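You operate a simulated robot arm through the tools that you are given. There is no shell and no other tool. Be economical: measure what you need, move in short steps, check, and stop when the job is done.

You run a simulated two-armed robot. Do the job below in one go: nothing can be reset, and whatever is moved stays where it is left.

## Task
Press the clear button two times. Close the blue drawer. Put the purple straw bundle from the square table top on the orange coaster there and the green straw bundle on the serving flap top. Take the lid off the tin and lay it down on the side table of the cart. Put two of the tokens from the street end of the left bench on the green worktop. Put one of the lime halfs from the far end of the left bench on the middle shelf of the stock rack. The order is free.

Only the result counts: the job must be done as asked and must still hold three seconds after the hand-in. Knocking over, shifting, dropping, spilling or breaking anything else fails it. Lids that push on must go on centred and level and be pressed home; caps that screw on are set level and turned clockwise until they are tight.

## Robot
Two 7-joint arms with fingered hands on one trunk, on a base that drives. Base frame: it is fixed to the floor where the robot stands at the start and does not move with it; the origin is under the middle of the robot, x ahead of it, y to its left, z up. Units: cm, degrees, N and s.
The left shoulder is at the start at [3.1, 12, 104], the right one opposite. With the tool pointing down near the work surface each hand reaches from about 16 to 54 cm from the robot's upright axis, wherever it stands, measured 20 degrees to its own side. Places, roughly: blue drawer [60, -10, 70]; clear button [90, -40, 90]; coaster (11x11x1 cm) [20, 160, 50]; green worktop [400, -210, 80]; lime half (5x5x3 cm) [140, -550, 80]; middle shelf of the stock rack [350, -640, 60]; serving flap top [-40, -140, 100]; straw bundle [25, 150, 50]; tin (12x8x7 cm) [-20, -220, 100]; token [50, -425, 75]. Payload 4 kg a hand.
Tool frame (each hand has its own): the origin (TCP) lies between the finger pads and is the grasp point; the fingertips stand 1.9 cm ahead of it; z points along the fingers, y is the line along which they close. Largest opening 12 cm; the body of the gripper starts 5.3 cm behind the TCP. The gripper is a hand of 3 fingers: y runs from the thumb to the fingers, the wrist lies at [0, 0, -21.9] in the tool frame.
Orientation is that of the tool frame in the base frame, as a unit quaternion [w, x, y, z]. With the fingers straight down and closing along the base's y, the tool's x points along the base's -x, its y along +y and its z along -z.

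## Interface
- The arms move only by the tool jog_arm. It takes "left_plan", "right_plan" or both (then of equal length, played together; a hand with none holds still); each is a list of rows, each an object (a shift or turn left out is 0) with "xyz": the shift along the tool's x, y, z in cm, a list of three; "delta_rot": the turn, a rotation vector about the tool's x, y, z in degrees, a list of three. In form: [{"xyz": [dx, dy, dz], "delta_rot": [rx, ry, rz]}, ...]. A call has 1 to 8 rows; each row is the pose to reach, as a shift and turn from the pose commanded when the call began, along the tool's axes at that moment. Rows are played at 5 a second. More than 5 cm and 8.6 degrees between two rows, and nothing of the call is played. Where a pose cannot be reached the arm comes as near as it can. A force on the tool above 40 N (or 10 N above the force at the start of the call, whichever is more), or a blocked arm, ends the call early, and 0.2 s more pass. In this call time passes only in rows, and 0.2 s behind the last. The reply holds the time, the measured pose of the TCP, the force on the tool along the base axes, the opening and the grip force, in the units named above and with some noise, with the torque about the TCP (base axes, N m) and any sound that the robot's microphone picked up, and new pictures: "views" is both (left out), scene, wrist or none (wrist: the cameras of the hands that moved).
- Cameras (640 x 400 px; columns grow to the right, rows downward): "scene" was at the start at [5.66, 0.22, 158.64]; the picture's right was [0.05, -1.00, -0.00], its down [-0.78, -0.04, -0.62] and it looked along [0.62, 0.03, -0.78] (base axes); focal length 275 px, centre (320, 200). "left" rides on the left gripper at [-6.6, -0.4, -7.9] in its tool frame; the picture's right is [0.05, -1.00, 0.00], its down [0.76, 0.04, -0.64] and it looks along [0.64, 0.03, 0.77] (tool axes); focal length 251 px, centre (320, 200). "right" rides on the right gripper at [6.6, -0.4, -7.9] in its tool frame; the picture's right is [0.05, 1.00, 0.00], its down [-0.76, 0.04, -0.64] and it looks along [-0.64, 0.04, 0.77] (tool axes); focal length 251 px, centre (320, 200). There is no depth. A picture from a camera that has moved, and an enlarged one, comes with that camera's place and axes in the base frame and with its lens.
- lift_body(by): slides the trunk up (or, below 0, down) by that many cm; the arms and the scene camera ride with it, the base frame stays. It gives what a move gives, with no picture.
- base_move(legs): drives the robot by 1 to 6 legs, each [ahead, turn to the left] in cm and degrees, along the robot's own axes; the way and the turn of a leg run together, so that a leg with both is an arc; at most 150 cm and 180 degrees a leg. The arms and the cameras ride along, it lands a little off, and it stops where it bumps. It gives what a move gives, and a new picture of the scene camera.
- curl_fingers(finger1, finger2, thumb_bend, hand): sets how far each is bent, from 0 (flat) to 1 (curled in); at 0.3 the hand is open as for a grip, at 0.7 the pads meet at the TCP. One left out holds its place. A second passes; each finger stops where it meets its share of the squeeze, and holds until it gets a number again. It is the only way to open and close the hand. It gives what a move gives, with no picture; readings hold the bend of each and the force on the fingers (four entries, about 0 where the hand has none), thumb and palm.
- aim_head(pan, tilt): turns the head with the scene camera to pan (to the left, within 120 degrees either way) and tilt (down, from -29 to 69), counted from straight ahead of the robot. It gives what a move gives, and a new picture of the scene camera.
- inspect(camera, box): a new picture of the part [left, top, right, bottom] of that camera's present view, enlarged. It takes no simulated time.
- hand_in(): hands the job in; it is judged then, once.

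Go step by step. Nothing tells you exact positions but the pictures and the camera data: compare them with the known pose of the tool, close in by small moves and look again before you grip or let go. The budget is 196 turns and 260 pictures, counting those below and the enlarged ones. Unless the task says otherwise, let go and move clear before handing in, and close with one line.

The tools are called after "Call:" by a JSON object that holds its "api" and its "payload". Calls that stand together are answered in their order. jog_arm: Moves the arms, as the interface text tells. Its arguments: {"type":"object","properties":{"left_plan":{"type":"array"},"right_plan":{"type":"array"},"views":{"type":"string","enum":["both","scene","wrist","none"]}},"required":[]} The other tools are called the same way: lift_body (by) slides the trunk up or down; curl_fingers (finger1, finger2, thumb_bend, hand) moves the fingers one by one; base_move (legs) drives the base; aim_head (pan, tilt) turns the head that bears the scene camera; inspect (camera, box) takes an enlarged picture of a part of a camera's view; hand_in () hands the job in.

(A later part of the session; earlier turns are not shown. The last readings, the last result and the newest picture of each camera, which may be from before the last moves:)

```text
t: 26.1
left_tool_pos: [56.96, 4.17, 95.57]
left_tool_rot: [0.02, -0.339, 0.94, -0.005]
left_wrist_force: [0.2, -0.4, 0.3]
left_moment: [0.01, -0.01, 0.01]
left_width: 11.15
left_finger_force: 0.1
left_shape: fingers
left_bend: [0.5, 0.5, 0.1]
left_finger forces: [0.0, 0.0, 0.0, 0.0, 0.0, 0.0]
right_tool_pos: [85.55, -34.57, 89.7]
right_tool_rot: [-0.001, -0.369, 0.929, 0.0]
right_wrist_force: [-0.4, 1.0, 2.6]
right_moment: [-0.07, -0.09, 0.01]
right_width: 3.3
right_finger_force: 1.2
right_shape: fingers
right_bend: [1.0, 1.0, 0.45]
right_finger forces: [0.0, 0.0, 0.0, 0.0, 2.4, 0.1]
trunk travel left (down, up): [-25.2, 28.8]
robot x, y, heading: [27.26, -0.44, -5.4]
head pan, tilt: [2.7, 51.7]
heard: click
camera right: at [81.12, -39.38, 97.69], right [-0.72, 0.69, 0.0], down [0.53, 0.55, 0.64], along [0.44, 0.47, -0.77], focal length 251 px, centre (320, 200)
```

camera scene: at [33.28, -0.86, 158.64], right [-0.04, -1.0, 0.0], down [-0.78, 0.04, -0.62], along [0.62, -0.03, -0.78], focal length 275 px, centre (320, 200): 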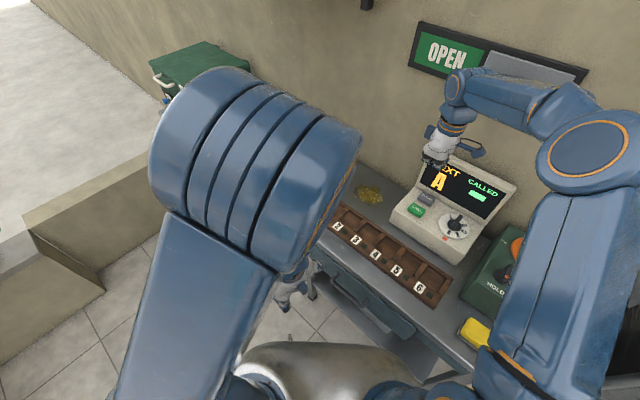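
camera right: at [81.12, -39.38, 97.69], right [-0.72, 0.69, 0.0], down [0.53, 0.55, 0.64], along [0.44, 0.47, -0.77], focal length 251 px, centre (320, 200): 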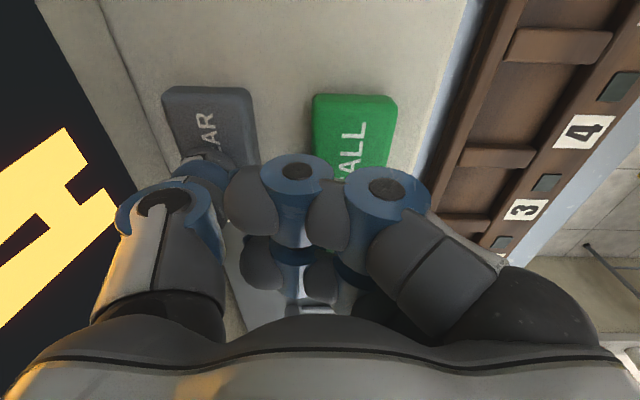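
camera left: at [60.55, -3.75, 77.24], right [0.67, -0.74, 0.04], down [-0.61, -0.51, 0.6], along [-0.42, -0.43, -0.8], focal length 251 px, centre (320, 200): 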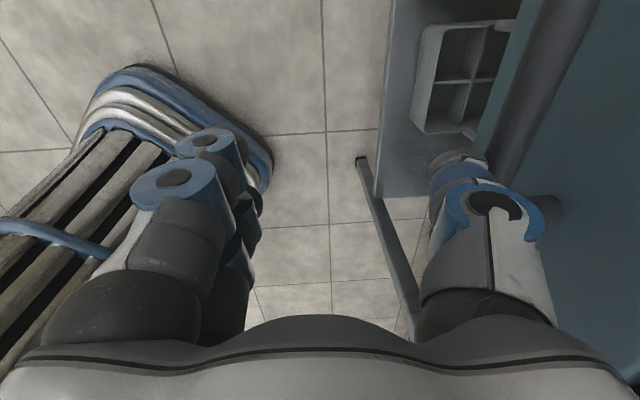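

I heard a click, so that is one press. I'll release and press once more.

Call:
{"api": "jog_arm", "payload": {"right_plan": [{"xyz": [0, 0, -1.2]}, {"xyz": [0, 0, -2.5]}, {"xyz": [0, 0, -2.5]}, {"xyz": [0, 0, -2.5]}], "views": "none"}}

Call:
{"api": "jog_arm", "payload": {"right_plan": [{"xyz": [0, 0, 1]}, {"xyz": [0, 0, 1.7]}, {"xyz": [0, 0, 2.1]}, {"xyz": [0, 0, 2.5]}], "views": "none"}}

```text
t: 27.1
left_tool_pos: [56.94, 4.29, 95.49]
left_tool_rot: [0.02, -0.338, 0.941, -0.005]
left_wrist_force: [0.7, 0.1, 0.1]
left_moment: [0.0, 0.04, -0.02]
left_width: 11.16
left_finger_force: 0.0
left_shape: fingers
left_bend: [0.5, 0.5, 0.1]
left_finger forces: [0.0, 0.0, 0.1, 0.0, 0.1, 0.0]
right_tool_pos: [85.6, -34.69, 92.23]
right_tool_rot: [-0.002, -0.369, 0.929, 0.001]
right_wrist_force: [-0.3, 0.1, 0.3]
right_moment: [0.01, 0.0, -0.04]
right_width: 3.3
right_finger_force: 0.1
right_shape: fingers
right_bend: [1.0, 1.0, 0.45]
right_finger forces: [0.0, 0.1, 0.1, 0.1, 0.1, 0.0]
trunk travel left (down, up): [-25.2, 28.8]
robot x, y, heading: [27.79, -0.72, -5.3]
head pan, tilt: [2.7, 51.7]
```

```text
t: 28.1
left_tool_pos: [56.98, 4.28, 95.52]
left_tool_rot: [0.02, -0.339, 0.941, -0.004]
left_wrist_force: [-0.4, -0.6, -0.1]
left_moment: [0.03, 0.04, 0.0]
left_width: 11.13
left_finger_force: 0.0
left_shape: fingers
left_bend: [0.5, 0.5, 0.1]
left_finger forces: [0.1, 0.0, 0.0, 0.0, 0.0, 0.0]
right_tool_pos: [85.67, -34.61, 89.72]
right_tool_rot: [0.0, -0.369, 0.929, 0.0]
right_wrist_force: [0.2, 0.5, 2.1]
right_moment: [-0.02, -0.08, 0.06]
right_width: 3.3
right_finger_force: 1.6
right_shape: fingers
right_bend: [1.0, 1.0, 0.45]
right_finger forces: [0.0, 0.0, 0.1, 0.1, 2.3, 0.0]
trunk travel left (down, up): [-25.2, 28.8]
robot x, y, heading: [27.5, -0.5, -5.6]
head pan, tilt: [2.7, 51.7]
heard: click
```

That makes two clicks. I'll raise the right hand clear and back the robot away to check the drawer.

Call:
{"api": "jog_arm", "payload": {"right_plan": [{"xyz": [0, 0.5, -4.5]}, {"xyz": [0, 1, -9]}, {"xyz": [0, 2, -13.5]}, {"xyz": [0, 3, -18]}, {"xyz": [0, 6, -20], "delta_rot": [0, 0, 8]}, {"xyz": [0, 10, -20], "delta_rot": [0, 0, 16]}, {"xyz": [0, 14, -20], "delta_rot": [0, 0, 24]}, {"xyz": [0, 18, -20], "delta_rot": [0, 0, 32]}], "views": "none"}}

Call:
{"api": "base_move", "payload": {"legs": [[-45, 0]]}}

```text
t: 29.9
left_tool_pos: [56.97, 4.25, 95.49]
left_tool_rot: [0.02, -0.34, 0.94, -0.005]
left_wrist_force: [0.1, -0.1, -0.3]
left_moment: [0.0, -0.01, 0.01]
left_width: 11.14
left_finger_force: 0.0
left_shape: fingers
left_bend: [0.5, 0.5, 0.1]
left_finger forces: [0.1, 0.0, 0.1, 0.0, 0.0, 0.1]
right_tool_pos: [73.07, -21.39, 109.77]
right_tool_rot: [-0.002, -0.098, 0.995, 0.001]
right_wrist_force: [-0.5, 0.5, 0.3]
right_moment: [-0.03, -0.01, 0.01]
right_width: 3.31
right_finger_force: 0.1
right_shape: fingers
right_bend: [1.0, 1.0, 0.45]
right_finger forces: [0.0, 0.0, 0.0, 0.1, 0.1, 0.0]
trunk travel left (down, up): [-25.2, 28.8]
robot x, y, heading: [27.98, -0.69, -5.3]
head pan, tilt: [2.7, 51.7]
```

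```text
t: 32.7
left_tool_pos: [10.72, 8.75, 95.49]
left_tool_rot: [0.02, -0.344, 0.939, -0.004]
left_wrist_force: [0.1, 0.5, 0.0]
left_moment: [-0.02, -0.01, -0.01]
left_width: 11.16
left_finger_force: 0.1
left_shape: fingers
left_bend: [0.5, 0.5, 0.1]
left_finger forces: [0.0, 0.0, 0.0, 0.0, 0.0, 0.1]
right_tool_pos: [27.16, -16.82, 109.78]
right_tool_rot: [-0.001, -0.104, 0.995, 0.0]
right_wrist_force: [-0.6, 0.4, 0.7]
right_moment: [-0.03, -0.01, 0.01]
right_width: 3.33
right_finger_force: 0.1
right_shape: fingers
right_bend: [1.0, 1.0, 0.45]
right_finger forces: [0.0, 0.0, 0.0, 0.1, 0.1, 0.0]
trunk travel left (down, up): [-25.2, 28.8]
robot x, y, heading: [-18.6, 3.42, -4.5]
head pan, tilt: [2.7, 51.7]
camera scene: at [-12.99, 3.26, 158.65], right [-0.03, -1.0, 0.0], down [-0.78, 0.03, -0.62], along [0.62, -0.02, -0.78], focal length 275 px, centre (320, 200)
```

scene: 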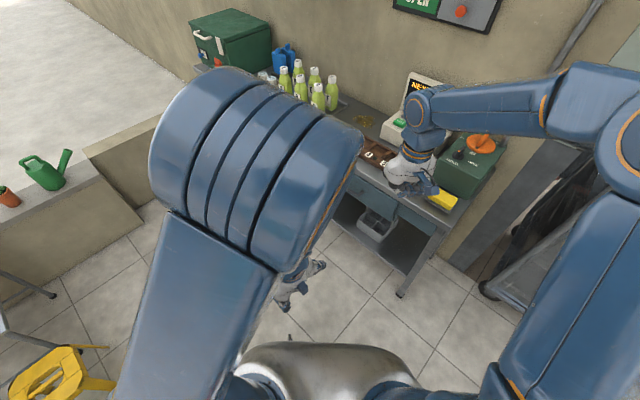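

Call:
{"api": "inspect", "payload": {"camera": "scene", "box": [320, 140, 480, 260]}}

Call:
{"api": "inspect", "payload": {"camera": "right", "box": [0, 0, 640, 400]}}

```text
3.33 times, centred on (400, 200) of scene
camera zoom: at [-12.99, 3.26, 158.65], right [-0.03, -1.0, 0.0], down [-0.78, 0.03, -0.62], along [0.62, -0.02, -0.78], focal length 916 px, centre (53, 200)
```

zoom: 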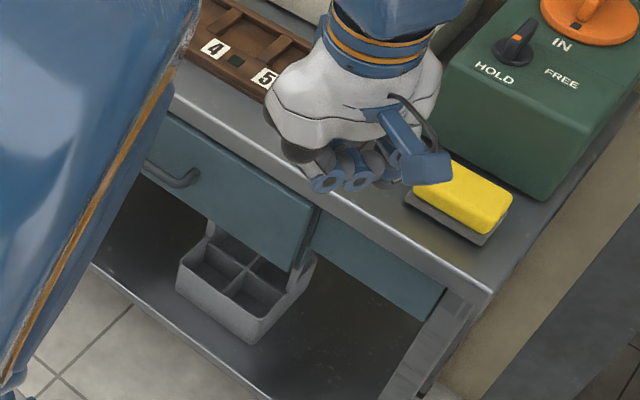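

```text
1.00 times, centred on (320, 200) of right (not enlarged: the box is as wide or as high as the picture)
camera zoom: at [20.93, -18.6, 117.76], right [-0.26, 0.97, 0.0], down [0.74, 0.2, 0.64], along [0.62, 0.17, -0.77], focal length 251 px, centre (320, 200)
```

zoom: 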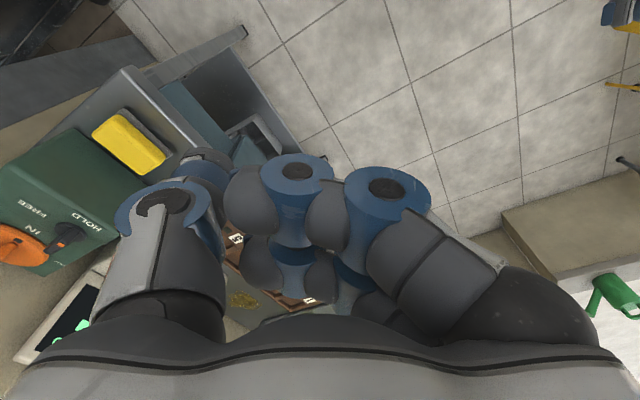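

The drawer measures flush with the counter edge, so I take it as closed. Next is the square table to my left, so I'll look that way.

Call:
{"api": "aim_head", "payload": {"pan": 78, "tilt": 35}}

```text
t: 34.1
left_tool_pos: [10.76, 8.46, 95.43]
left_tool_rot: [0.02, -0.344, 0.939, -0.006]
left_wrist_force: [0.0, -1.0, 0.7]
left_moment: [-0.01, 0.04, 0.0]
left_width: 11.12
left_finger_force: 0.2
left_shape: fingers
left_bend: [0.5, 0.5, 0.1]
left_finger forces: [0.1, 0.0, 0.0, 0.0, 0.1, 0.0]
right_tool_pos: [27.35, -16.98, 109.65]
right_tool_rot: [0.0, -0.103, 0.995, -0.001]
right_wrist_force: [0.1, 0.8, 0.2]
right_moment: [0.0, -0.04, -0.03]
right_width: 3.28
right_finger_force: 0.2
right_shape: fingers
right_bend: [1.0, 1.0, 0.45]
right_finger forces: [0.0, 0.0, 0.0, 0.1, 0.0, 0.1]
trunk travel left (down, up): [-25.2, 28.8]
robot x, y, heading: [-18.59, 3.5, -4.7]
head pan, tilt: [78.0, 35.0]
camera scene: at [-17.89, 11.94, 161.04], right [0.96, -0.29, 0.0], down [-0.17, -0.55, -0.82], along [0.24, 0.78, -0.57], focal length 275 px, centre (320, 200)
```

scene: 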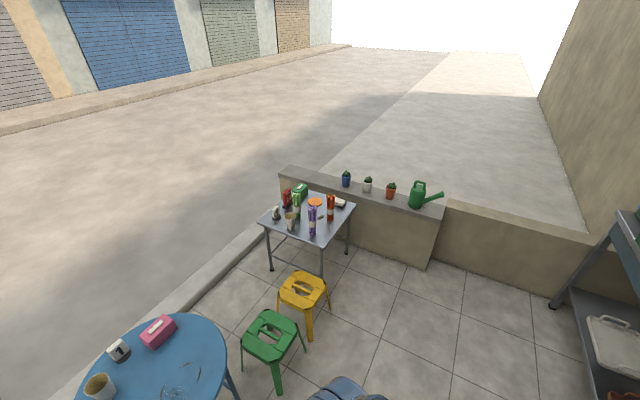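

Call:
{"api": "inspect", "payload": {"camera": "scene", "box": [250, 160, 370, 250]}}

```text
4.44 times, centred on (310, 205) of scene
camera zoom: at [-17.89, 11.94, 161.04], right [0.96, -0.29, 0.0], down [-0.17, -0.55, -0.82], along [0.24, 0.78, -0.57], focal length 1221 px, centre (364, 178)
```

zoom: 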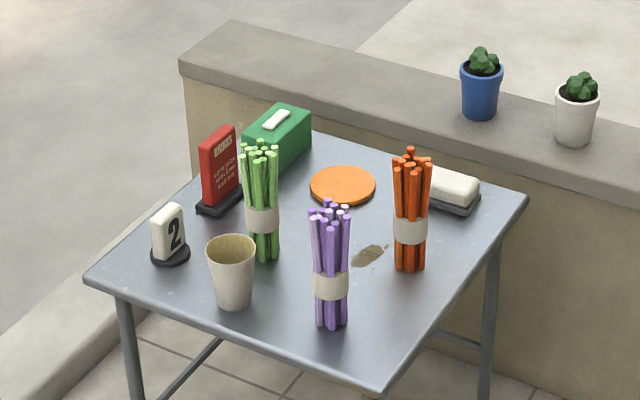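

The purple bundle is at about (15,132), the green at (9,149) and the coaster at (25,162), on a diamond-set table about 50 high. The stools block the near side, so I'll go round and come in from the wall side, heading 135°.

Call:
{"api": "base_move", "payload": {"legs": [[0, 53.6], [127, 0], [0, 86]]}}

Call:
{"api": "aim_head", "payload": {"pan": 0, "tilt": 50}}

```text
t: 36.4
left_tool_pos: [0.18, 27.1, 95.39]
left_tool_rot: [0.02, -0.66, 0.751, 0.001]
left_wrist_force: [-0.2, 0.1, 0.4]
left_moment: [-0.05, 0.0, 0.0]
left_width: 11.18
left_finger_force: 0.0
left_shape: fingers
left_bend: [0.5, 0.5, 0.1]
left_finger forces: [0.0, 0.1, 0.1, 0.0, 0.0, 0.0]
right_tool_pos: [29.61, 19.35, 109.8]
right_tool_rot: [-0.001, -0.456, 0.89, -0.003]
right_wrist_force: [-1.2, 0.5, -0.1]
right_moment: [-0.05, -0.05, -0.01]
right_width: 3.28
right_finger_force: 0.1
right_shape: fingers
right_bend: [1.0, 1.0, 0.45]
right_finger forces: [0.0, 0.0, 0.0, 0.1, 0.1, 0.1]
trunk travel left (down, up): [-25.2, 28.8]
robot x, y, heading: [-15.39, -0.71, 38.8]
head pan, tilt: [78.0, 35.0]
stopped in leg 1: the robot was blocked; the commanded pose is now the measured one
camera scene: at [-20.79, 6.45, 161.01], right [0.89, 0.45, 0.0], down [0.26, -0.52, -0.82], along [-0.37, 0.73, -0.58], focal length 275 px, centre (320, 200)
```

scene: 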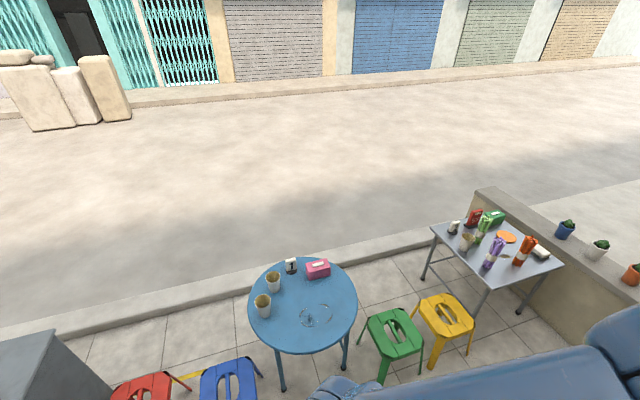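

```text
t: 37.9
left_tool_pos: [0.42, 26.73, 95.37]
left_tool_rot: [0.02, -0.659, 0.752, 0.003]
left_wrist_force: [-0.7, -0.3, 0.0]
left_moment: [0.01, 0.04, 0.0]
left_width: 11.16
left_finger_force: 0.0
left_shape: fingers
left_bend: [0.5, 0.5, 0.1]
left_finger forces: [0.0, 0.0, 0.1, 0.0, 0.0, 0.0]
right_tool_pos: [29.88, 18.99, 109.85]
right_tool_rot: [-0.001, -0.454, 0.891, 0.0]
right_wrist_force: [-0.5, -0.2, -0.3]
right_moment: [0.01, -0.01, 0.01]
right_width: 3.27
right_finger_force: 0.0
right_shape: fingers
right_bend: [1.0, 1.0, 0.45]
right_finger forces: [0.1, 0.0, 0.0, 0.0, 0.0, 0.0]
trunk travel left (down, up): [-25.2, 28.8]
robot x, y, heading: [-15.59, -0.59, 38.5]
head pan, tilt: [0.0, 50.0]
camera scene: at [-10.67, 2.89, 158.87], right [0.62, -0.78, 0.0], down [-0.6, -0.48, -0.64], along [0.5, 0.4, -0.77], focal length 275 px, centre (320, 200)
```

scene: 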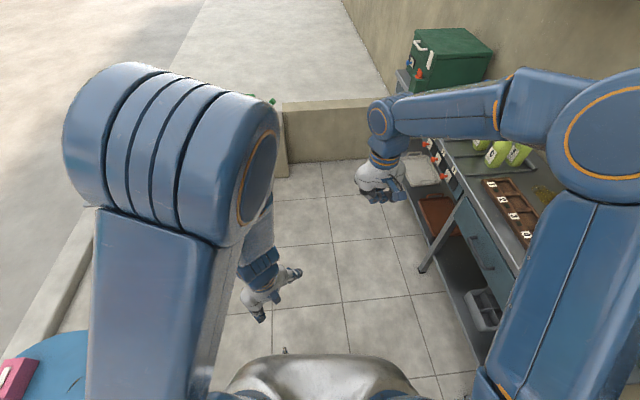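

The robot was blocked turning, so I'll look behind and to the sides.

Call:
{"api": "aim_head", "payload": {"pan": 120, "tilt": 50}}

Call:
{"api": "aim_head", "payload": {"pan": -115, "tilt": 45}}

```text
t: 39.9
left_tool_pos: [0.34, 26.71, 95.44]
left_tool_rot: [0.02, -0.659, 0.752, 0.003]
left_wrist_force: [0.4, -0.5, 0.3]
left_moment: [0.04, 0.01, -0.02]
left_width: 11.18
left_finger_force: 0.0
left_shape: fingers
left_bend: [0.5, 0.5, 0.1]
left_finger forces: [0.1, 0.1, 0.1, 0.0, 0.0, 0.0]
right_tool_pos: [29.76, 18.94, 109.71]
right_tool_rot: [-0.001, -0.454, 0.891, 0.001]
right_wrist_force: [-0.2, -0.5, -0.2]
right_moment: [0.0, 0.0, 0.03]
right_width: 3.3
right_finger_force: 0.1
right_shape: fingers
right_bend: [1.0, 1.0, 0.45]
right_finger forces: [0.0, 0.0, 0.1, 0.0, 0.1, 0.0]
trunk travel left (down, up): [-25.2, 28.8]
robot x, y, heading: [-15.35, -0.47, 38.6]
head pan, tilt: [120.0, 50.0]
camera scene: at [-23.86, 0.91, 158.87], right [0.37, 0.93, 0.0], down [0.71, -0.28, -0.64], along [-0.6, 0.24, -0.77], focal length 275 px, centre (320, 200)
```

scene: 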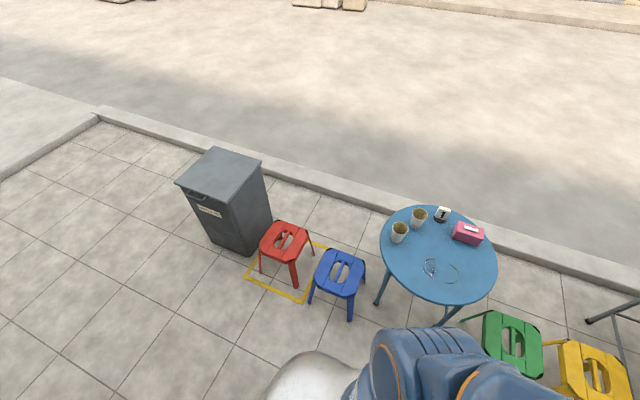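

```text
t: 43.2
left_tool_pos: [0.43, 26.67, 95.48]
left_tool_rot: [0.021, -0.659, 0.752, 0.003]
left_wrist_force: [-0.2, -0.9, -0.8]
left_moment: [0.02, 0.01, -0.04]
left_width: 11.19
left_finger_force: 0.1
left_shape: fingers
left_bend: [0.5, 0.5, 0.1]
left_finger forces: [0.2, 0.1, 0.1, 0.0, 0.0, 0.0]
right_tool_pos: [29.87, 19.02, 109.75]
right_tool_rot: [-0.001, -0.454, 0.891, 0.0]
right_wrist_force: [0.3, 0.3, 0.2]
right_moment: [-0.01, 0.03, 0.0]
right_width: 3.3
right_finger_force: 0.1
right_shape: fingers
right_bend: [1.0, 1.0, 0.45]
right_finger forces: [0.0, 0.0, 0.0, 0.0, 0.0, 0.0]
trunk travel left (down, up): [-25.2, 28.8]
robot x, y, heading: [-14.91, -0.82, 38.4]
head pan, tilt: [-115.0, 45.0]
camera scene: at [-14.79, -9.81, 159.56], right [-0.97, -0.23, 0.0], down [-0.17, 0.69, -0.71], along [0.17, -0.69, -0.71], focal length 275 px, centre (320, 200)
```

scene: 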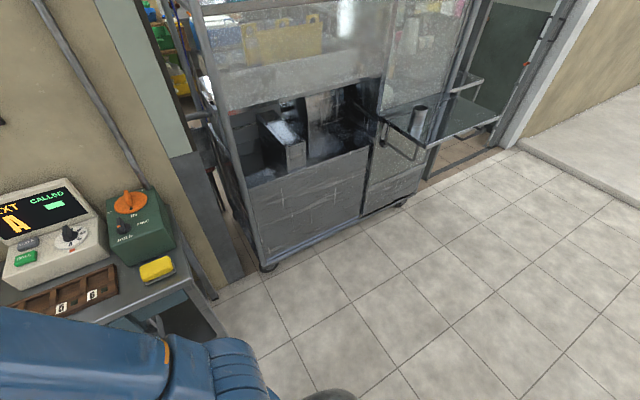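

I see nothing touching, and the round table has not moved. I'll drive forward first to gain room and then turn.

Call:
{"api": "base_move", "payload": {"legs": [[30, 0]]}}

```text
t: 45.3
left_tool_pos: [23.42, 45.09, 95.51]
left_tool_rot: [0.02, -0.659, 0.752, 0.002]
left_wrist_force: [-0.1, 0.8, -0.3]
left_moment: [0.01, 0.0, -0.02]
left_width: 11.15
left_finger_force: 0.1
left_shape: fingers
left_bend: [0.5, 0.5, 0.1]
left_finger forces: [0.0, 0.0, 0.1, 0.1, 0.0, 0.0]
right_tool_pos: [52.93, 37.39, 109.77]
right_tool_rot: [-0.002, -0.456, 0.89, -0.001]
right_wrist_force: [-0.3, -0.6, 0.4]
right_moment: [-0.01, -0.01, -0.01]
right_width: 3.28
right_finger_force: 0.1
right_shape: fingers
right_bend: [1.0, 1.0, 0.45]
right_finger forces: [0.1, 0.0, 0.0, 0.1, 0.0, 0.1]
trunk travel left (down, up): [-25.2, 28.8]
robot x, y, heading: [7.78, 17.77, 38.6]
head pan, tilt: [-115.0, 45.0]
camera scene: at [8.37, 8.64, 159.57], right [-0.97, -0.24, 0.0], down [-0.17, 0.69, -0.71], along [0.17, -0.69, -0.71], focal length 275 px, centre (320, 200)
```

scene: 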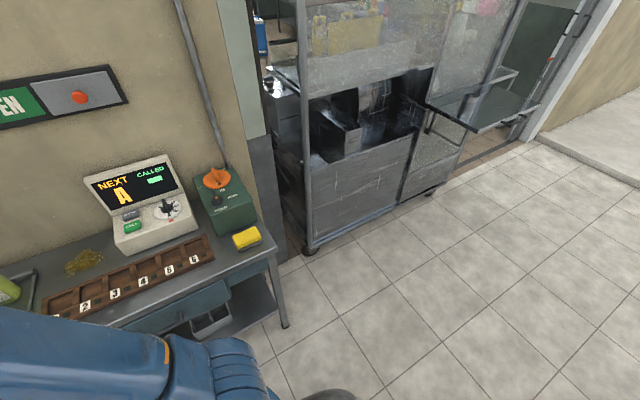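

That worked, and the drawer shows closed from here. On towards the table.

Call:
{"api": "base_move", "payload": {"legs": [[0, 16.6], [100, 0]]}}

Call:
{"api": "aim_head", "payload": {"pan": 60, "tilt": 45}}

```text
t: 51.4
left_tool_pos: [72.31, 131.22, 95.52]
left_tool_rot: [-0.021, 0.761, -0.648, -0.006]
left_wrist_force: [-0.7, -0.2, 0.2]
left_moment: [-0.04, 0.01, -0.02]
left_width: 11.16
left_finger_force: 0.2
left_shape: fingers
left_bend: [0.5, 0.5, 0.1]
left_finger forces: [0.0, 0.0, 0.0, 0.1, 0.1, 0.0]
right_tool_pos: [102.59, 132.21, 109.73]
right_tool_rot: [0.0, -0.58, 0.815, -0.001]
right_wrist_force: [1.3, -0.1, 0.2]
right_moment: [-0.01, -0.03, 0.0]
right_width: 3.3
right_finger_force: 0.1
right_shape: fingers
right_bend: [1.0, 1.0, 0.45]
right_finger forces: [0.0, 0.0, 0.0, 0.0, 0.0, 0.0]
trunk travel left (down, up): [-25.2, 28.8]
robot x, y, heading: [65.16, 100.66, 55.2]
head pan, tilt: [-115.0, 45.0]
camera scene: at [68.29, 91.63, 159.56], right [-0.86, -0.5, 0.0], down [-0.36, 0.61, -0.71], along [0.36, -0.61, -0.71], focal length 275 px, centre (320, 200)
```

scene: 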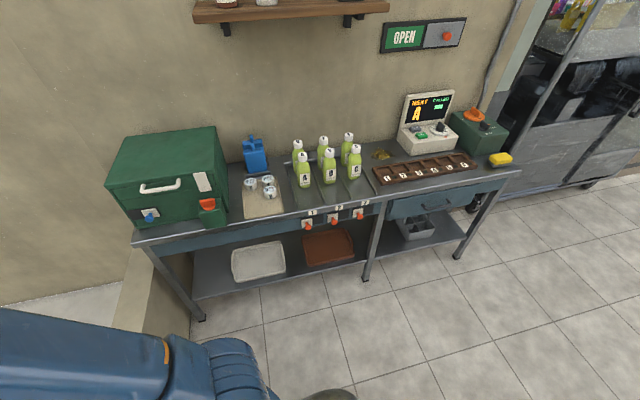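

```text
t: 54.1
left_tool_pos: [72.19, 131.13, 95.42]
left_tool_rot: [-0.02, 0.761, -0.648, -0.006]
left_wrist_force: [0.2, -0.4, 0.9]
left_moment: [0.03, 0.0, -0.04]
left_width: 11.18
left_finger_force: 0.1
left_shape: fingers
left_bend: [0.5, 0.5, 0.1]
left_finger forces: [0.1, 0.0, 0.0, 0.1, 0.0, 0.0]
right_tool_pos: [102.62, 132.18, 109.76]
right_tool_rot: [0.0, -0.579, 0.815, 0.0]
right_wrist_force: [-0.1, -0.2, -0.1]
right_moment: [0.02, 0.0, -0.04]
right_width: 3.3
right_finger_force: 0.1
right_shape: fingers
right_bend: [1.0, 1.0, 0.45]
right_finger forces: [0.1, 0.1, 0.0, 0.1, 0.0, 0.0]
trunk travel left (down, up): [-25.2, 28.8]
robot x, y, heading: [65.13, 100.5, 55.3]
head pan, tilt: [60.0, 45.0]
camera scene: at [60.74, 106.02, 159.56], right [0.91, 0.42, 0.0], down [0.3, -0.64, -0.71], along [-0.3, 0.64, -0.71], focal length 275 px, centre (320, 200)
```

scene: 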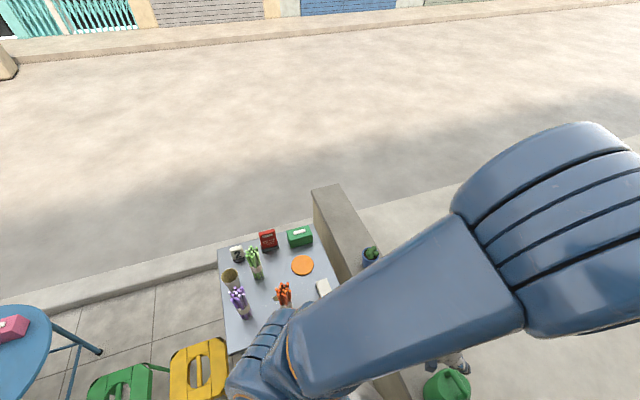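

The drawer is clearly shut from that side view. Now I turn to face the table and lower the trunk for its height.

Call:
{"api": "base_move", "payload": {"legs": [[0, 79.7]]}}

Call:
{"api": "lift_body", "payload": {"by": -22}}

Call:
{"api": "aim_head", "payload": {"pan": 0, "tilt": 48}}

```text
t: 57.8
left_tool_pos: [36.18, 113.47, 95.34]
left_tool_rot: [-0.012, 1.0, -0.014, -0.016]
left_wrist_force: [0.4, 0.4, 0.1]
left_moment: [0.04, 0.02, 0.01]
left_width: 11.17
left_finger_force: 0.1
left_shape: fingers
left_bend: [0.5, 0.5, 0.1]
left_finger forces: [0.0, 0.0, 0.1, 0.0, 0.1, 0.1]
right_tool_pos: [40.66, 143.29, 109.8]
right_tool_rot: [-0.001, 0.966, -0.257, 0.001]
right_wrist_force: [-0.5, -0.3, -0.2]
right_moment: [0.01, -0.05, 0.0]
right_width: 3.31
right_finger_force: 0.0
right_shape: fingers
right_bend: [1.0, 1.0, 0.45]
right_finger forces: [0.0, 0.0, 0.0, 0.1, 0.0, 0.0]
trunk travel left (down, up): [-25.2, 28.8]
robot x, y, heading: [68.18, 103.99, 133.8]
head pan, tilt: [60.0, 45.0]
stopped in leg 1: the robot was blocked; the commanded pose is now the measured one
camera scene: at [61.59, 100.04, 159.54], right [-0.24, 0.97, 0.0], down [0.69, 0.17, -0.71], along [-0.69, -0.17, -0.71], focal length 275 px, centre (320, 200)
```

scene: 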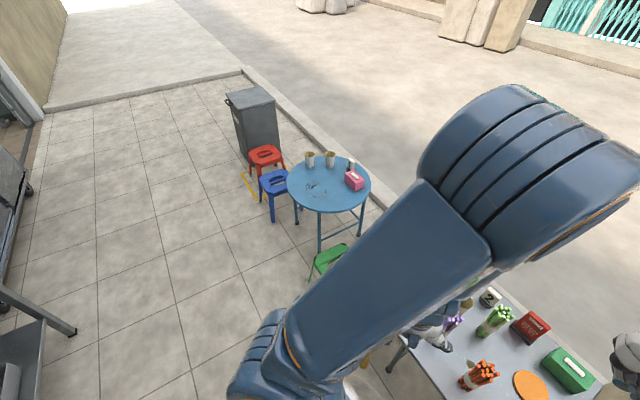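

```text
t: 60.1
left_tool_pos: [36.31, 113.42, 73.54]
left_tool_rot: [-0.011, 1.0, -0.016, -0.017]
left_wrist_force: [-0.7, 0.7, -0.3]
left_moment: [0.0, -0.01, -0.01]
left_width: 11.15
left_finger_force: 0.1
left_shape: fingers
left_bend: [0.5, 0.5, 0.1]
left_finger forces: [0.1, 0.0, 0.0, 0.0, 0.0, 0.1]
right_tool_pos: [41.02, 143.59, 87.84]
right_tool_rot: [0.0, 0.966, -0.259, 0.001]
right_wrist_force: [-0.2, -0.4, -0.2]
right_moment: [0.01, 0.0, 0.01]
right_width: 3.29
right_finger_force: 0.1
right_shape: fingers
right_bend: [1.0, 1.0, 0.45]
right_finger forces: [0.2, 0.0, 0.1, 0.1, 0.1, 0.1]
trunk travel left (down, up): [-3.2, 50.8]
robot x, y, heading: [68.43, 103.84, 133.9]
head pan, tilt: [60.0, 45.0]
```

```text
t: 61.4
left_tool_pos: [36.27, 113.53, 73.4]
left_tool_rot: [-0.012, 1.0, -0.015, -0.017]
left_wrist_force: [-0.5, -0.1, 0.4]
left_moment: [0.04, 0.0, -0.01]
left_width: 11.16
left_finger_force: 0.0
left_shape: fingers
left_bend: [0.5, 0.5, 0.1]
left_finger forces: [0.0, 0.0, 0.1, 0.0, 0.1, 0.0]
right_tool_pos: [40.95, 143.48, 87.74]
right_tool_rot: [0.0, 0.966, -0.259, 0.001]
right_wrist_force: [-1.1, 1.3, -1.3]
right_moment: [0.0, 0.02, 0.01]
right_width: 3.29
right_finger_force: 0.0
right_shape: fingers
right_bend: [1.0, 1.0, 0.45]
right_finger forces: [0.1, 0.0, 0.0, 0.1, 0.0, 0.0]
trunk travel left (down, up): [-3.2, 50.8]
robot x, y, heading: [68.34, 103.7, 134.0]
head pan, tilt: [0.0, 48.0]
camera scene: at [64.23, 107.95, 137.14], right [0.72, 0.69, 0.0], down [0.52, -0.53, -0.67], along [-0.46, 0.48, -0.74], focal length 275 px, centre (320, 200)
```

scene: 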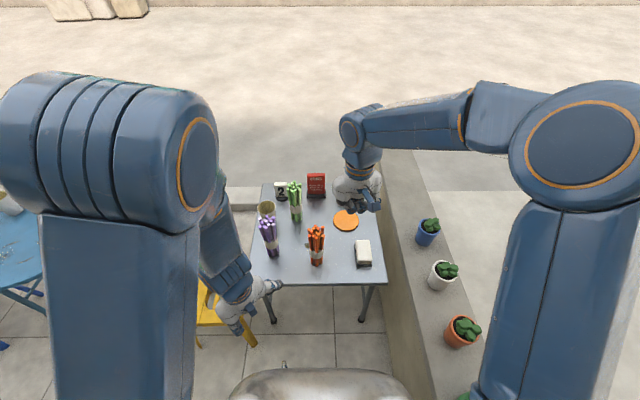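

Good view now. I'll zoom on the table.

Call:
{"api": "inspect", "payload": {"camera": "scene", "box": [230, 170, 400, 290]}}

```text
3.33 times, centred on (315, 230) of scene
camera zoom: at [64.23, 107.95, 137.14], right [0.72, 0.69, 0.0], down [0.52, -0.53, -0.67], along [-0.46, 0.48, -0.74], focal length 916 px, centre (337, 100)
```

zoom: 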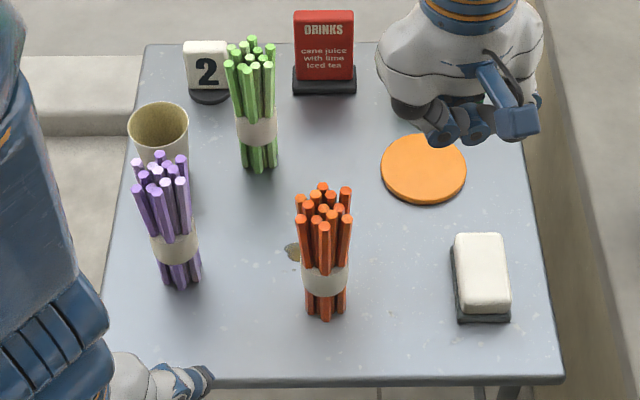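

The purple is at fwd 58 / left 17, the green at fwd 75 / left 10 and the coaster at fwd 73 / right 10. The bundles are about 18 tall, so I'll grasp near the tops. I open the left hand, tuck the right back and drive in 20.

Call:
{"api": "curl_fingers", "payload": {"hand": "left", "finger1": 0.3, "finger2": 0.3, "thumb_bend": 0.3}}

Call:
{"api": "jog_arm", "payload": {"left_plan": [{"xyz": [0, 0, -1]}, {"xyz": [0, 0, -2]}, {"xyz": [0, 0, -3]}, {"xyz": [0, 0, -4]}, {"xyz": [0, 0, -5]}], "right_plan": [{"xyz": [3.8, 1.1, 0]}, {"xyz": [7.6, 2.2, 0]}, {"xyz": [11.4, 3.3, 0]}, {"xyz": [15.2, 4.4, 0]}, {"xyz": [19.2, 5.5, 0]}], "views": "none"}}

```text
t: 62.4
left_tool_pos: [36.26, 113.46, 73.46]
left_tool_rot: [-0.012, 1.0, -0.016, -0.017]
left_wrist_force: [0.3, 0.2, -0.5]
left_moment: [0.0, 0.01, 0.02]
left_width: 12.84
left_finger_force: 0.0
left_shape: fingers
left_bend: [0.3, 0.3, 0.3]
left_finger forces: [0.0, 0.0, 0.1, 0.1, 0.0, 0.0]
right_tool_pos: [41.04, 143.46, 87.83]
right_tool_rot: [0.001, 0.966, -0.259, 0.001]
right_wrist_force: [-0.4, -0.2, 0.2]
right_moment: [-0.01, 0.02, -0.01]
right_width: 3.28
right_finger_force: 0.1
right_shape: fingers
right_bend: [1.0, 1.0, 0.45]
right_finger forces: [0.1, 0.0, 0.0, 0.0, 0.1, 0.1]
trunk travel left (down, up): [-3.2, 50.8]
robot x, y, heading: [68.05, 104.06, 133.8]
head pan, tilt: [0.0, 48.0]
```

```text
t: 63.6
left_tool_pos: [36.48, 113.38, 78.63]
left_tool_rot: [-0.012, 1.0, -0.014, -0.018]
left_wrist_force: [-0.3, 0.2, 0.2]
left_moment: [0.0, 0.02, -0.03]
left_width: 12.85
left_finger_force: 0.0
left_shape: fingers
left_bend: [0.3, 0.3, 0.3]
left_finger forces: [0.0, 0.0, 0.1, 0.0, 0.0, 0.0]
right_tool_pos: [54.88, 129.16, 87.67]
right_tool_rot: [0.0, 0.966, -0.259, 0.0]
right_wrist_force: [-0.7, 0.3, -0.5]
right_moment: [0.0, 0.02, -0.03]
right_width: 3.29
right_finger_force: 0.1
right_shape: fingers
right_bend: [1.0, 1.0, 0.45]
right_finger forces: [0.1, 0.1, 0.1, 0.0, 0.0, 0.0]
trunk travel left (down, up): [-3.2, 50.8]
robot x, y, heading: [68.63, 104.11, 134.1]
head pan, tilt: [0.0, 48.0]
```

Call:
{"api": "base_move", "payload": {"legs": [[19, 0]]}}

```text
t: 65.2
left_tool_pos: [23.09, 127.37, 78.54]
left_tool_rot: [-0.01, 1.0, -0.016, -0.017]
left_wrist_force: [-0.2, 0.8, 0.7]
left_moment: [0.02, -0.01, 0.0]
left_width: 12.84
left_finger_force: 0.0
left_shape: fingers
left_bend: [0.3, 0.3, 0.3]
left_finger forces: [0.0, 0.0, 0.0, 0.0, 0.0, 0.1]
right_tool_pos: [41.52, 143.1, 87.67]
right_tool_rot: [0.0, 0.966, -0.26, 0.002]
right_wrist_force: [-0.3, 0.2, 0.3]
right_moment: [-0.01, -0.02, 0.0]
right_width: 3.31
right_finger_force: 0.1
right_shape: fingers
right_bend: [1.0, 1.0, 0.45]
right_finger forces: [0.0, 0.0, 0.0, 0.0, 0.0, 0.0]
trunk travel left (down, up): [-3.2, 50.8]
robot x, y, heading: [54.87, 118.04, 133.8]
head pan, tilt: [0.0, 48.0]
camera scene: at [50.76, 121.94, 137.13], right [0.72, 0.69, 0.0], down [0.52, -0.54, -0.67], along [-0.46, 0.48, -0.74], focal length 275 px, centre (320, 200)
```

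scene: 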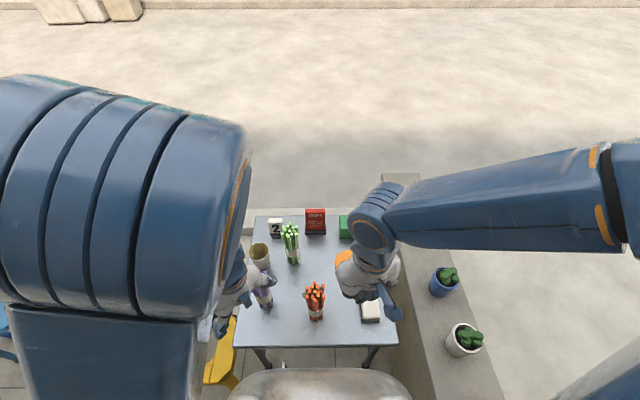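

Call:
{"api": "inspect", "payload": {"camera": "scene", "box": [210, 200, 400, 340]}}

Call:
{"api": "inspect", "payload": {"camera": "left", "box": [0, 0, 640, 400]}}

```text
2.86 times, centred on (305, 270) of scene
camera zoom: at [50.76, 121.94, 137.13], right [0.72, 0.69, 0.0], down [0.52, -0.54, -0.67], along [-0.46, 0.48, -0.74], focal length 785 px, centre (363, 0)
```

zoom: 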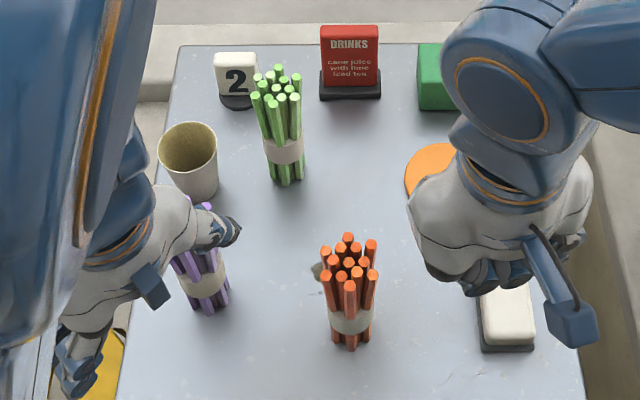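

```text
1.00 times, centred on (320, 200) of left (not enlarged: the box is as wide or as high as the picture)
camera zoom: at [16.7, 127.72, 86.66], right [0.09, 1.0, 0.02], down [0.78, -0.08, 0.62], along [0.62, -0.04, -0.79], focal length 251 px, centre (320, 200)
```

zoom: 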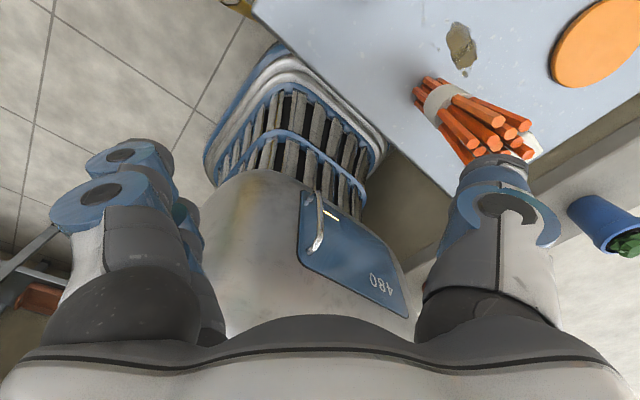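

The purple base is confirmed at (15.5,133.8). I'm moving the left hand over it and partway down.

Call:
{"api": "jog_arm", "payload": {"left_plan": [{"xyz": [-2.6, -2, 0]}, {"xyz": [-5.2, -4, 0]}, {"xyz": [-7.8, -6.2, 0]}, {"xyz": [-7.8, -6.2, 3]}], "views": "both"}}

Call:
{"api": "inspect", "payload": {"camera": "scene", "box": [210, 200, 400, 340]}}

```text
t: 66.2
left_tool_pos: [15.35, 133.87, 75.84]
left_tool_rot: [-0.012, 1.0, -0.015, -0.017]
left_wrist_force: [0.4, -0.2, -0.5]
left_moment: [0.0, 0.02, 0.01]
left_width: 12.84
left_finger_force: 0.1
left_shape: fingers
left_bend: [0.3, 0.3, 0.3]
left_finger forces: [0.0, 0.0, 0.1, 0.1, 0.1, 0.0]
right_tool_pos: [41.56, 143.2, 87.71]
right_tool_rot: [0.001, 0.966, -0.259, 0.001]
right_wrist_force: [0.6, 0.7, 0.1]
right_moment: [-0.01, 0.04, -0.01]
right_width: 3.29
right_finger_force: 0.2
right_shape: fingers
right_bend: [1.0, 1.0, 0.45]
right_finger forces: [0.0, 0.0, 0.0, 0.0, 0.1, 0.0]
trunk travel left (down, up): [-3.2, 50.8]
robot x, y, heading: [54.9, 117.35, 134.2]
head pan, tilt: [0.0, 48.0]
camera scene: at [50.8, 121.86, 137.13], right [0.72, 0.69, 0.0], down [0.52, -0.54, -0.67], along [-0.46, 0.48, -0.74], focal length 275 px, centre (320, 200)
camera left: at [9.0, 134.27, 84.09], right [0.09, 1.0, 0.02], down [0.78, -0.08, 0.62], along [0.61, -0.04, -0.79], focal length 251 px, centre (320, 200)
```

scene: 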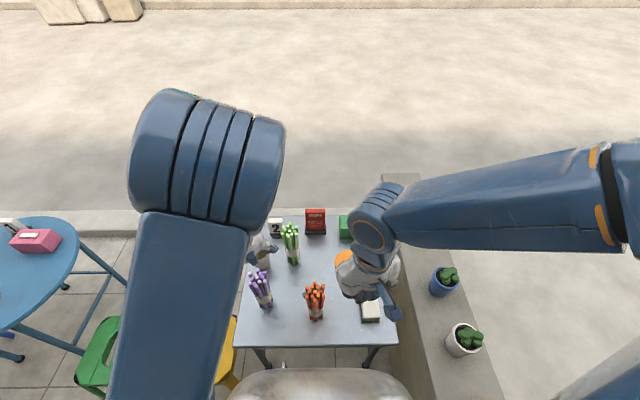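
left: 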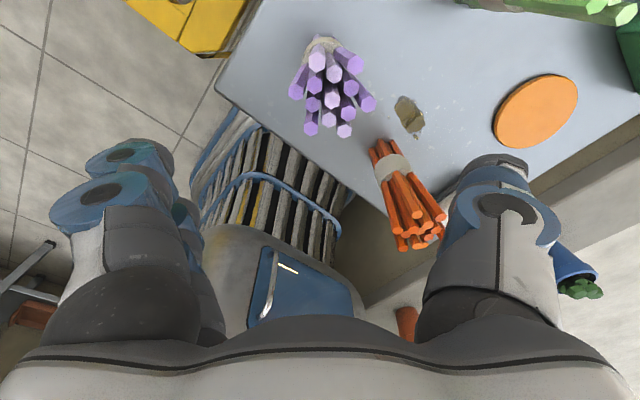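

```text
2.86 times, centred on (305, 270) of scene
camera zoom: at [50.8, 121.86, 137.13], right [0.72, 0.69, 0.0], down [0.52, -0.54, -0.67], along [-0.46, 0.48, -0.74], focal length 785 px, centre (363, 0)
```

zoom: 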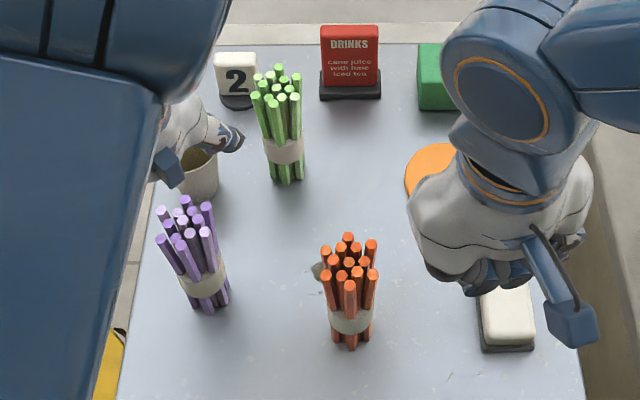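

Cross-checking the cameras puts the table top at z≈47, the bundle top at 66 and the axis at (14,134.8). I'll correct and descend around it.

Call:
{"api": "jog_arm", "payload": {"left_plan": [{"xyz": [-1.4, -0.9, 0]}, {"xyz": [-1.4, -0.9, 4]}, {"xyz": [-1.4, -0.9, 8]}, {"xyz": [-1.4, -0.9, 11.5]}, {"xyz": [-1.4, -0.9, 14]}], "views": "wrist"}}

Call:
{"api": "inspect", "payload": {"camera": "scene", "box": [210, 200, 400, 340]}}

```text
t: 67.4
left_tool_pos: [13.35, 135.22, 61.98]
left_tool_rot: [-0.012, 1.0, -0.015, -0.017]
left_wrist_force: [0.8, -0.1, 1.3]
left_moment: [0.04, 0.01, 0.01]
left_width: 12.84
left_finger_force: 0.6
left_shape: fingers
left_bend: [0.3, 0.3, 0.3]
left_finger forces: [0.0, 0.6, 0.1, 0.1, 0.4, 0.1]
right_tool_pos: [41.55, 143.06, 87.57]
right_tool_rot: [0.0, 0.966, -0.26, 0.002]
right_wrist_force: [0.8, -0.3, 0.6]
right_moment: [0.03, -0.01, -0.04]
right_width: 3.28
right_finger_force: 0.1
right_shape: fingers
right_bend: [1.0, 1.0, 0.45]
right_finger forces: [0.1, 0.0, 0.1, 0.0, 0.0, 0.0]
trunk travel left (down, up): [-3.2, 50.8]
robot x, y, heading: [54.46, 118.12, 133.9]
head pan, tilt: [0.0, 48.0]
camera left: at [7.07, 135.6, 70.15], right [0.08, 1.0, 0.02], down [0.78, -0.08, 0.62], along [0.61, -0.04, -0.79], focal length 251 px, centre (320, 200)
```

left: 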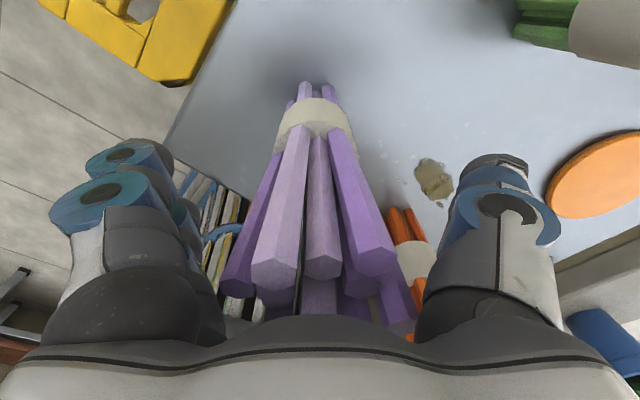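

```text
2.86 times, centred on (305, 270) of scene
camera zoom: at [50.83, 121.86, 137.14], right [0.72, 0.69, 0.0], down [0.52, -0.54, -0.67], along [-0.46, 0.48, -0.74], focal length 785 px, centre (363, 0)
```

zoom: 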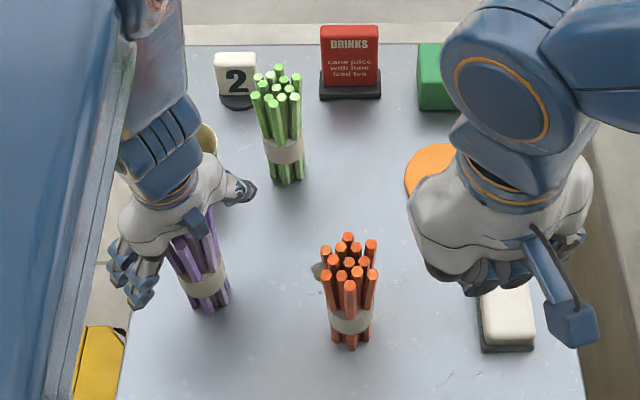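

The bundle is centred between the fingers, so I close on it.

Call:
{"api": "curl_fingers", "payload": {"hand": "left", "finger1": 0.65, "finger2": 0.65, "thumb_bend": 0.65}}

Call:
{"api": "jog_arm", "payload": {"left_plan": [{"xyz": [0, 0, -2]}, {"xyz": [0, 0, -5]}], "views": "wrist"}}

Call:
{"api": "inspect", "payload": {"camera": "scene", "box": [210, 200, 400, 340]}}

```text
t: 68.4
left_tool_pos: [13.32, 135.18, 62.02]
left_tool_rot: [-0.012, 1.0, -0.015, -0.018]
left_wrist_force: [0.6, 0.1, -1.0]
left_moment: [0.0, -0.02, 0.01]
left_width: 4.27
left_finger_force: 37.6
left_shape: fingers
left_bend: [0.61, 0.54, 0.59]
left_finger forces: [7.7, 29.2, 0.0, 0.0, 38.4, 0.0]
right_tool_pos: [41.55, 143.18, 87.62]
right_tool_rot: [0.001, 0.966, -0.259, 0.0]
right_wrist_force: [0.0, -0.1, 0.3]
right_moment: [0.01, -0.04, -0.01]
right_width: 3.28
right_finger_force: 0.1
right_shape: fingers
right_bend: [1.0, 1.0, 0.45]
right_finger forces: [0.1, 0.1, 0.1, 0.0, 0.1, 0.0]
trunk travel left (down, up): [-3.2, 50.8]
robot x, y, heading: [54.74, 117.52, 133.9]
head pan, tilt: [0.0, 48.0]
```

```text
t: 69.0
left_tool_pos: [13.7, 135.02, 67.12]
left_tool_rot: [-0.011, 1.0, -0.016, -0.016]
left_wrist_force: [0.3, 0.2, -0.5]
left_moment: [0.0, 0.01, -0.02]
left_width: 4.26
left_finger_force: 37.6
left_shape: fingers
left_bend: [0.61, 0.54, 0.59]
left_finger forces: [7.8, 29.3, 0.0, 0.0, 38.5, 0.0]
right_tool_pos: [41.64, 143.11, 87.57]
right_tool_rot: [0.001, 0.966, -0.259, 0.001]
right_wrist_force: [-0.7, 0.3, -0.5]
right_moment: [0.02, 0.0, -0.05]
right_width: 3.28
right_finger_force: 0.1
right_shape: fingers
right_bend: [1.0, 1.0, 0.45]
right_finger forces: [0.1, 0.0, 0.1, 0.0, 0.0, 0.0]
trunk travel left (down, up): [-3.2, 50.8]
robot x, y, heading: [54.91, 117.81, 133.6]
head pan, tilt: [0.0, 48.0]
camera left: at [7.44, 135.42, 75.27], right [0.09, 1.0, 0.02], down [0.78, -0.08, 0.62], along [0.61, -0.04, -0.79], focal length 251 px, centre (320, 200)
```

left: 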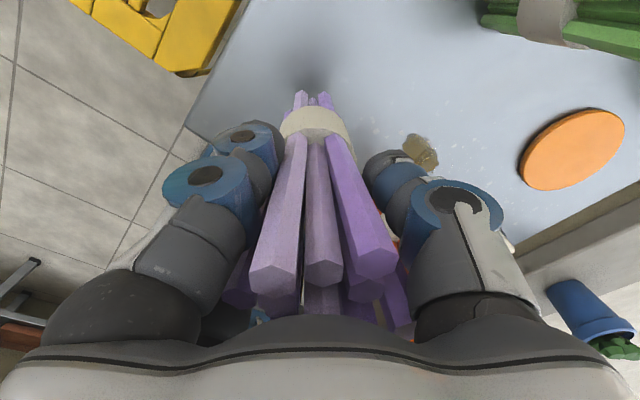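

```text
2.86 times, centred on (305, 270) of scene
camera zoom: at [50.89, 121.84, 137.14], right [0.72, 0.69, 0.0], down [0.52, -0.54, -0.67], along [-0.46, 0.48, -0.74], focal length 785 px, centre (363, 0)
```

zoom: 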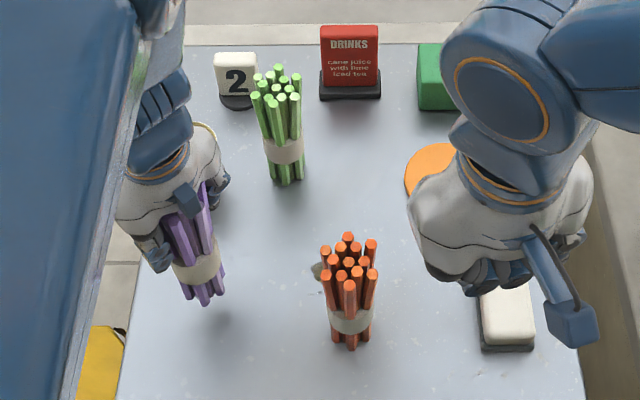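

It is lifted cleanly. I'll clear the right arm sideways and carry the purple bundle over to the coaster at (23.9,165).

Call:
{"api": "jog_arm", "payload": {"right_plan": [{"xyz": [2.2, -3, -2]}, {"xyz": [4.4, -6, -4]}, {"xyz": [6.5, -9, -6]}, {"xyz": [8.7, -12, -8]}], "views": "none"}}

Call:
{"api": "jog_arm", "payload": {"left_plan": [{"xyz": [0, 0, -4]}, {"xyz": [0.6, -2, -8]}, {"xyz": [2, -6.7, -8]}, {"xyz": [3.4, -11.4, -8]}, {"xyz": [4.9, -16.1, -8]}, {"xyz": [6.3, -20.8, -8]}, {"xyz": [7.7, -25.5, -8]}, {"xyz": [9.2, -30.2, -8]}], "views": "both"}}

```text
t: 70.0
left_tool_pos: [13.74, 135.04, 67.12]
left_tool_rot: [-0.012, 1.0, -0.015, -0.017]
left_wrist_force: [0.0, 0.8, -1.4]
left_moment: [-0.03, -0.01, 0.0]
left_width: 4.24
left_finger_force: 37.5
left_shape: fingers
left_bend: [0.61, 0.54, 0.59]
left_finger forces: [7.9, 29.3, 0.1, 0.0, 38.6, 0.1]
right_tool_pos: [55.39, 149.18, 95.48]
right_tool_rot: [-0.001, 0.966, -0.259, 0.002]
right_wrist_force: [0.5, -0.1, 0.3]
right_moment: [0.02, 0.02, -0.02]
right_width: 3.29
right_finger_force: 0.1
right_shape: fingers
right_bend: [1.0, 1.0, 0.45]
right_finger forces: [0.0, 0.0, 0.0, 0.0, 0.0, 0.0]
trunk travel left (down, up): [-3.2, 50.8]
robot x, y, heading: [55.01, 117.64, 134.1]
head pan, tilt: [0.0, 48.0]
```

```text
t: 71.8
left_tool_pos: [24.04, 164.81, 75.68]
left_tool_rot: [-0.009, 1.0, -0.016, -0.017]
left_wrist_force: [0.2, 0.4, -0.4]
left_moment: [-0.01, 0.04, 0.03]
left_width: 4.23
left_finger_force: 36.3
left_shape: fingers
left_bend: [0.61, 0.54, 0.59]
left_finger forces: [7.9, 27.8, 0.0, 0.0, 37.1, 0.0]
right_tool_pos: [55.15, 149.28, 95.47]
right_tool_rot: [0.001, 0.966, -0.26, 0.001]
right_wrist_force: [0.2, 0.4, 0.9]
right_moment: [0.0, 0.01, 0.01]
right_width: 3.28
right_finger_force: 0.0
right_shape: fingers
right_bend: [1.0, 1.0, 0.45]
right_finger forces: [0.0, 0.0, 0.0, 0.1, 0.1, 0.1]
trunk travel left (down, up): [-3.2, 50.8]
robot x, y, heading: [55.16, 117.69, 133.7]
head pan, tilt: [0.0, 48.0]
camera scene: at [50.84, 121.91, 137.13], right [0.72, 0.69, 0.0], down [0.52, -0.54, -0.67], along [-0.46, 0.48, -0.74], focal length 275 px, centre (320, 200)
camera left: at [17.83, 165.13, 83.75], right [0.08, 1.0, 0.02], down [0.78, -0.08, 0.62], along [0.61, -0.04, -0.79], focal length 251 px, centre (320, 200)
```

scene: 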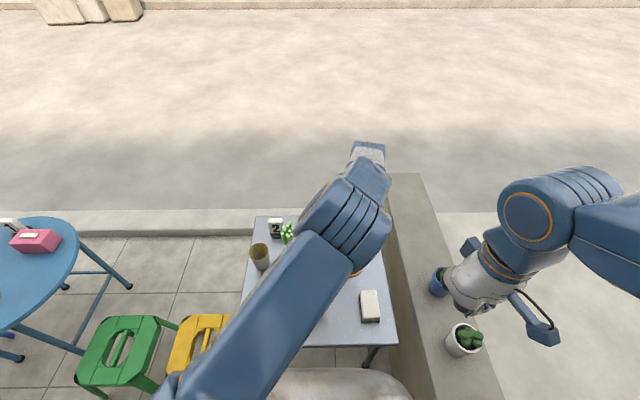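
left: 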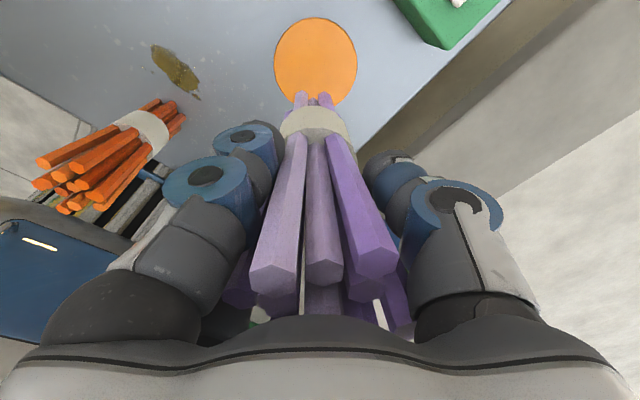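

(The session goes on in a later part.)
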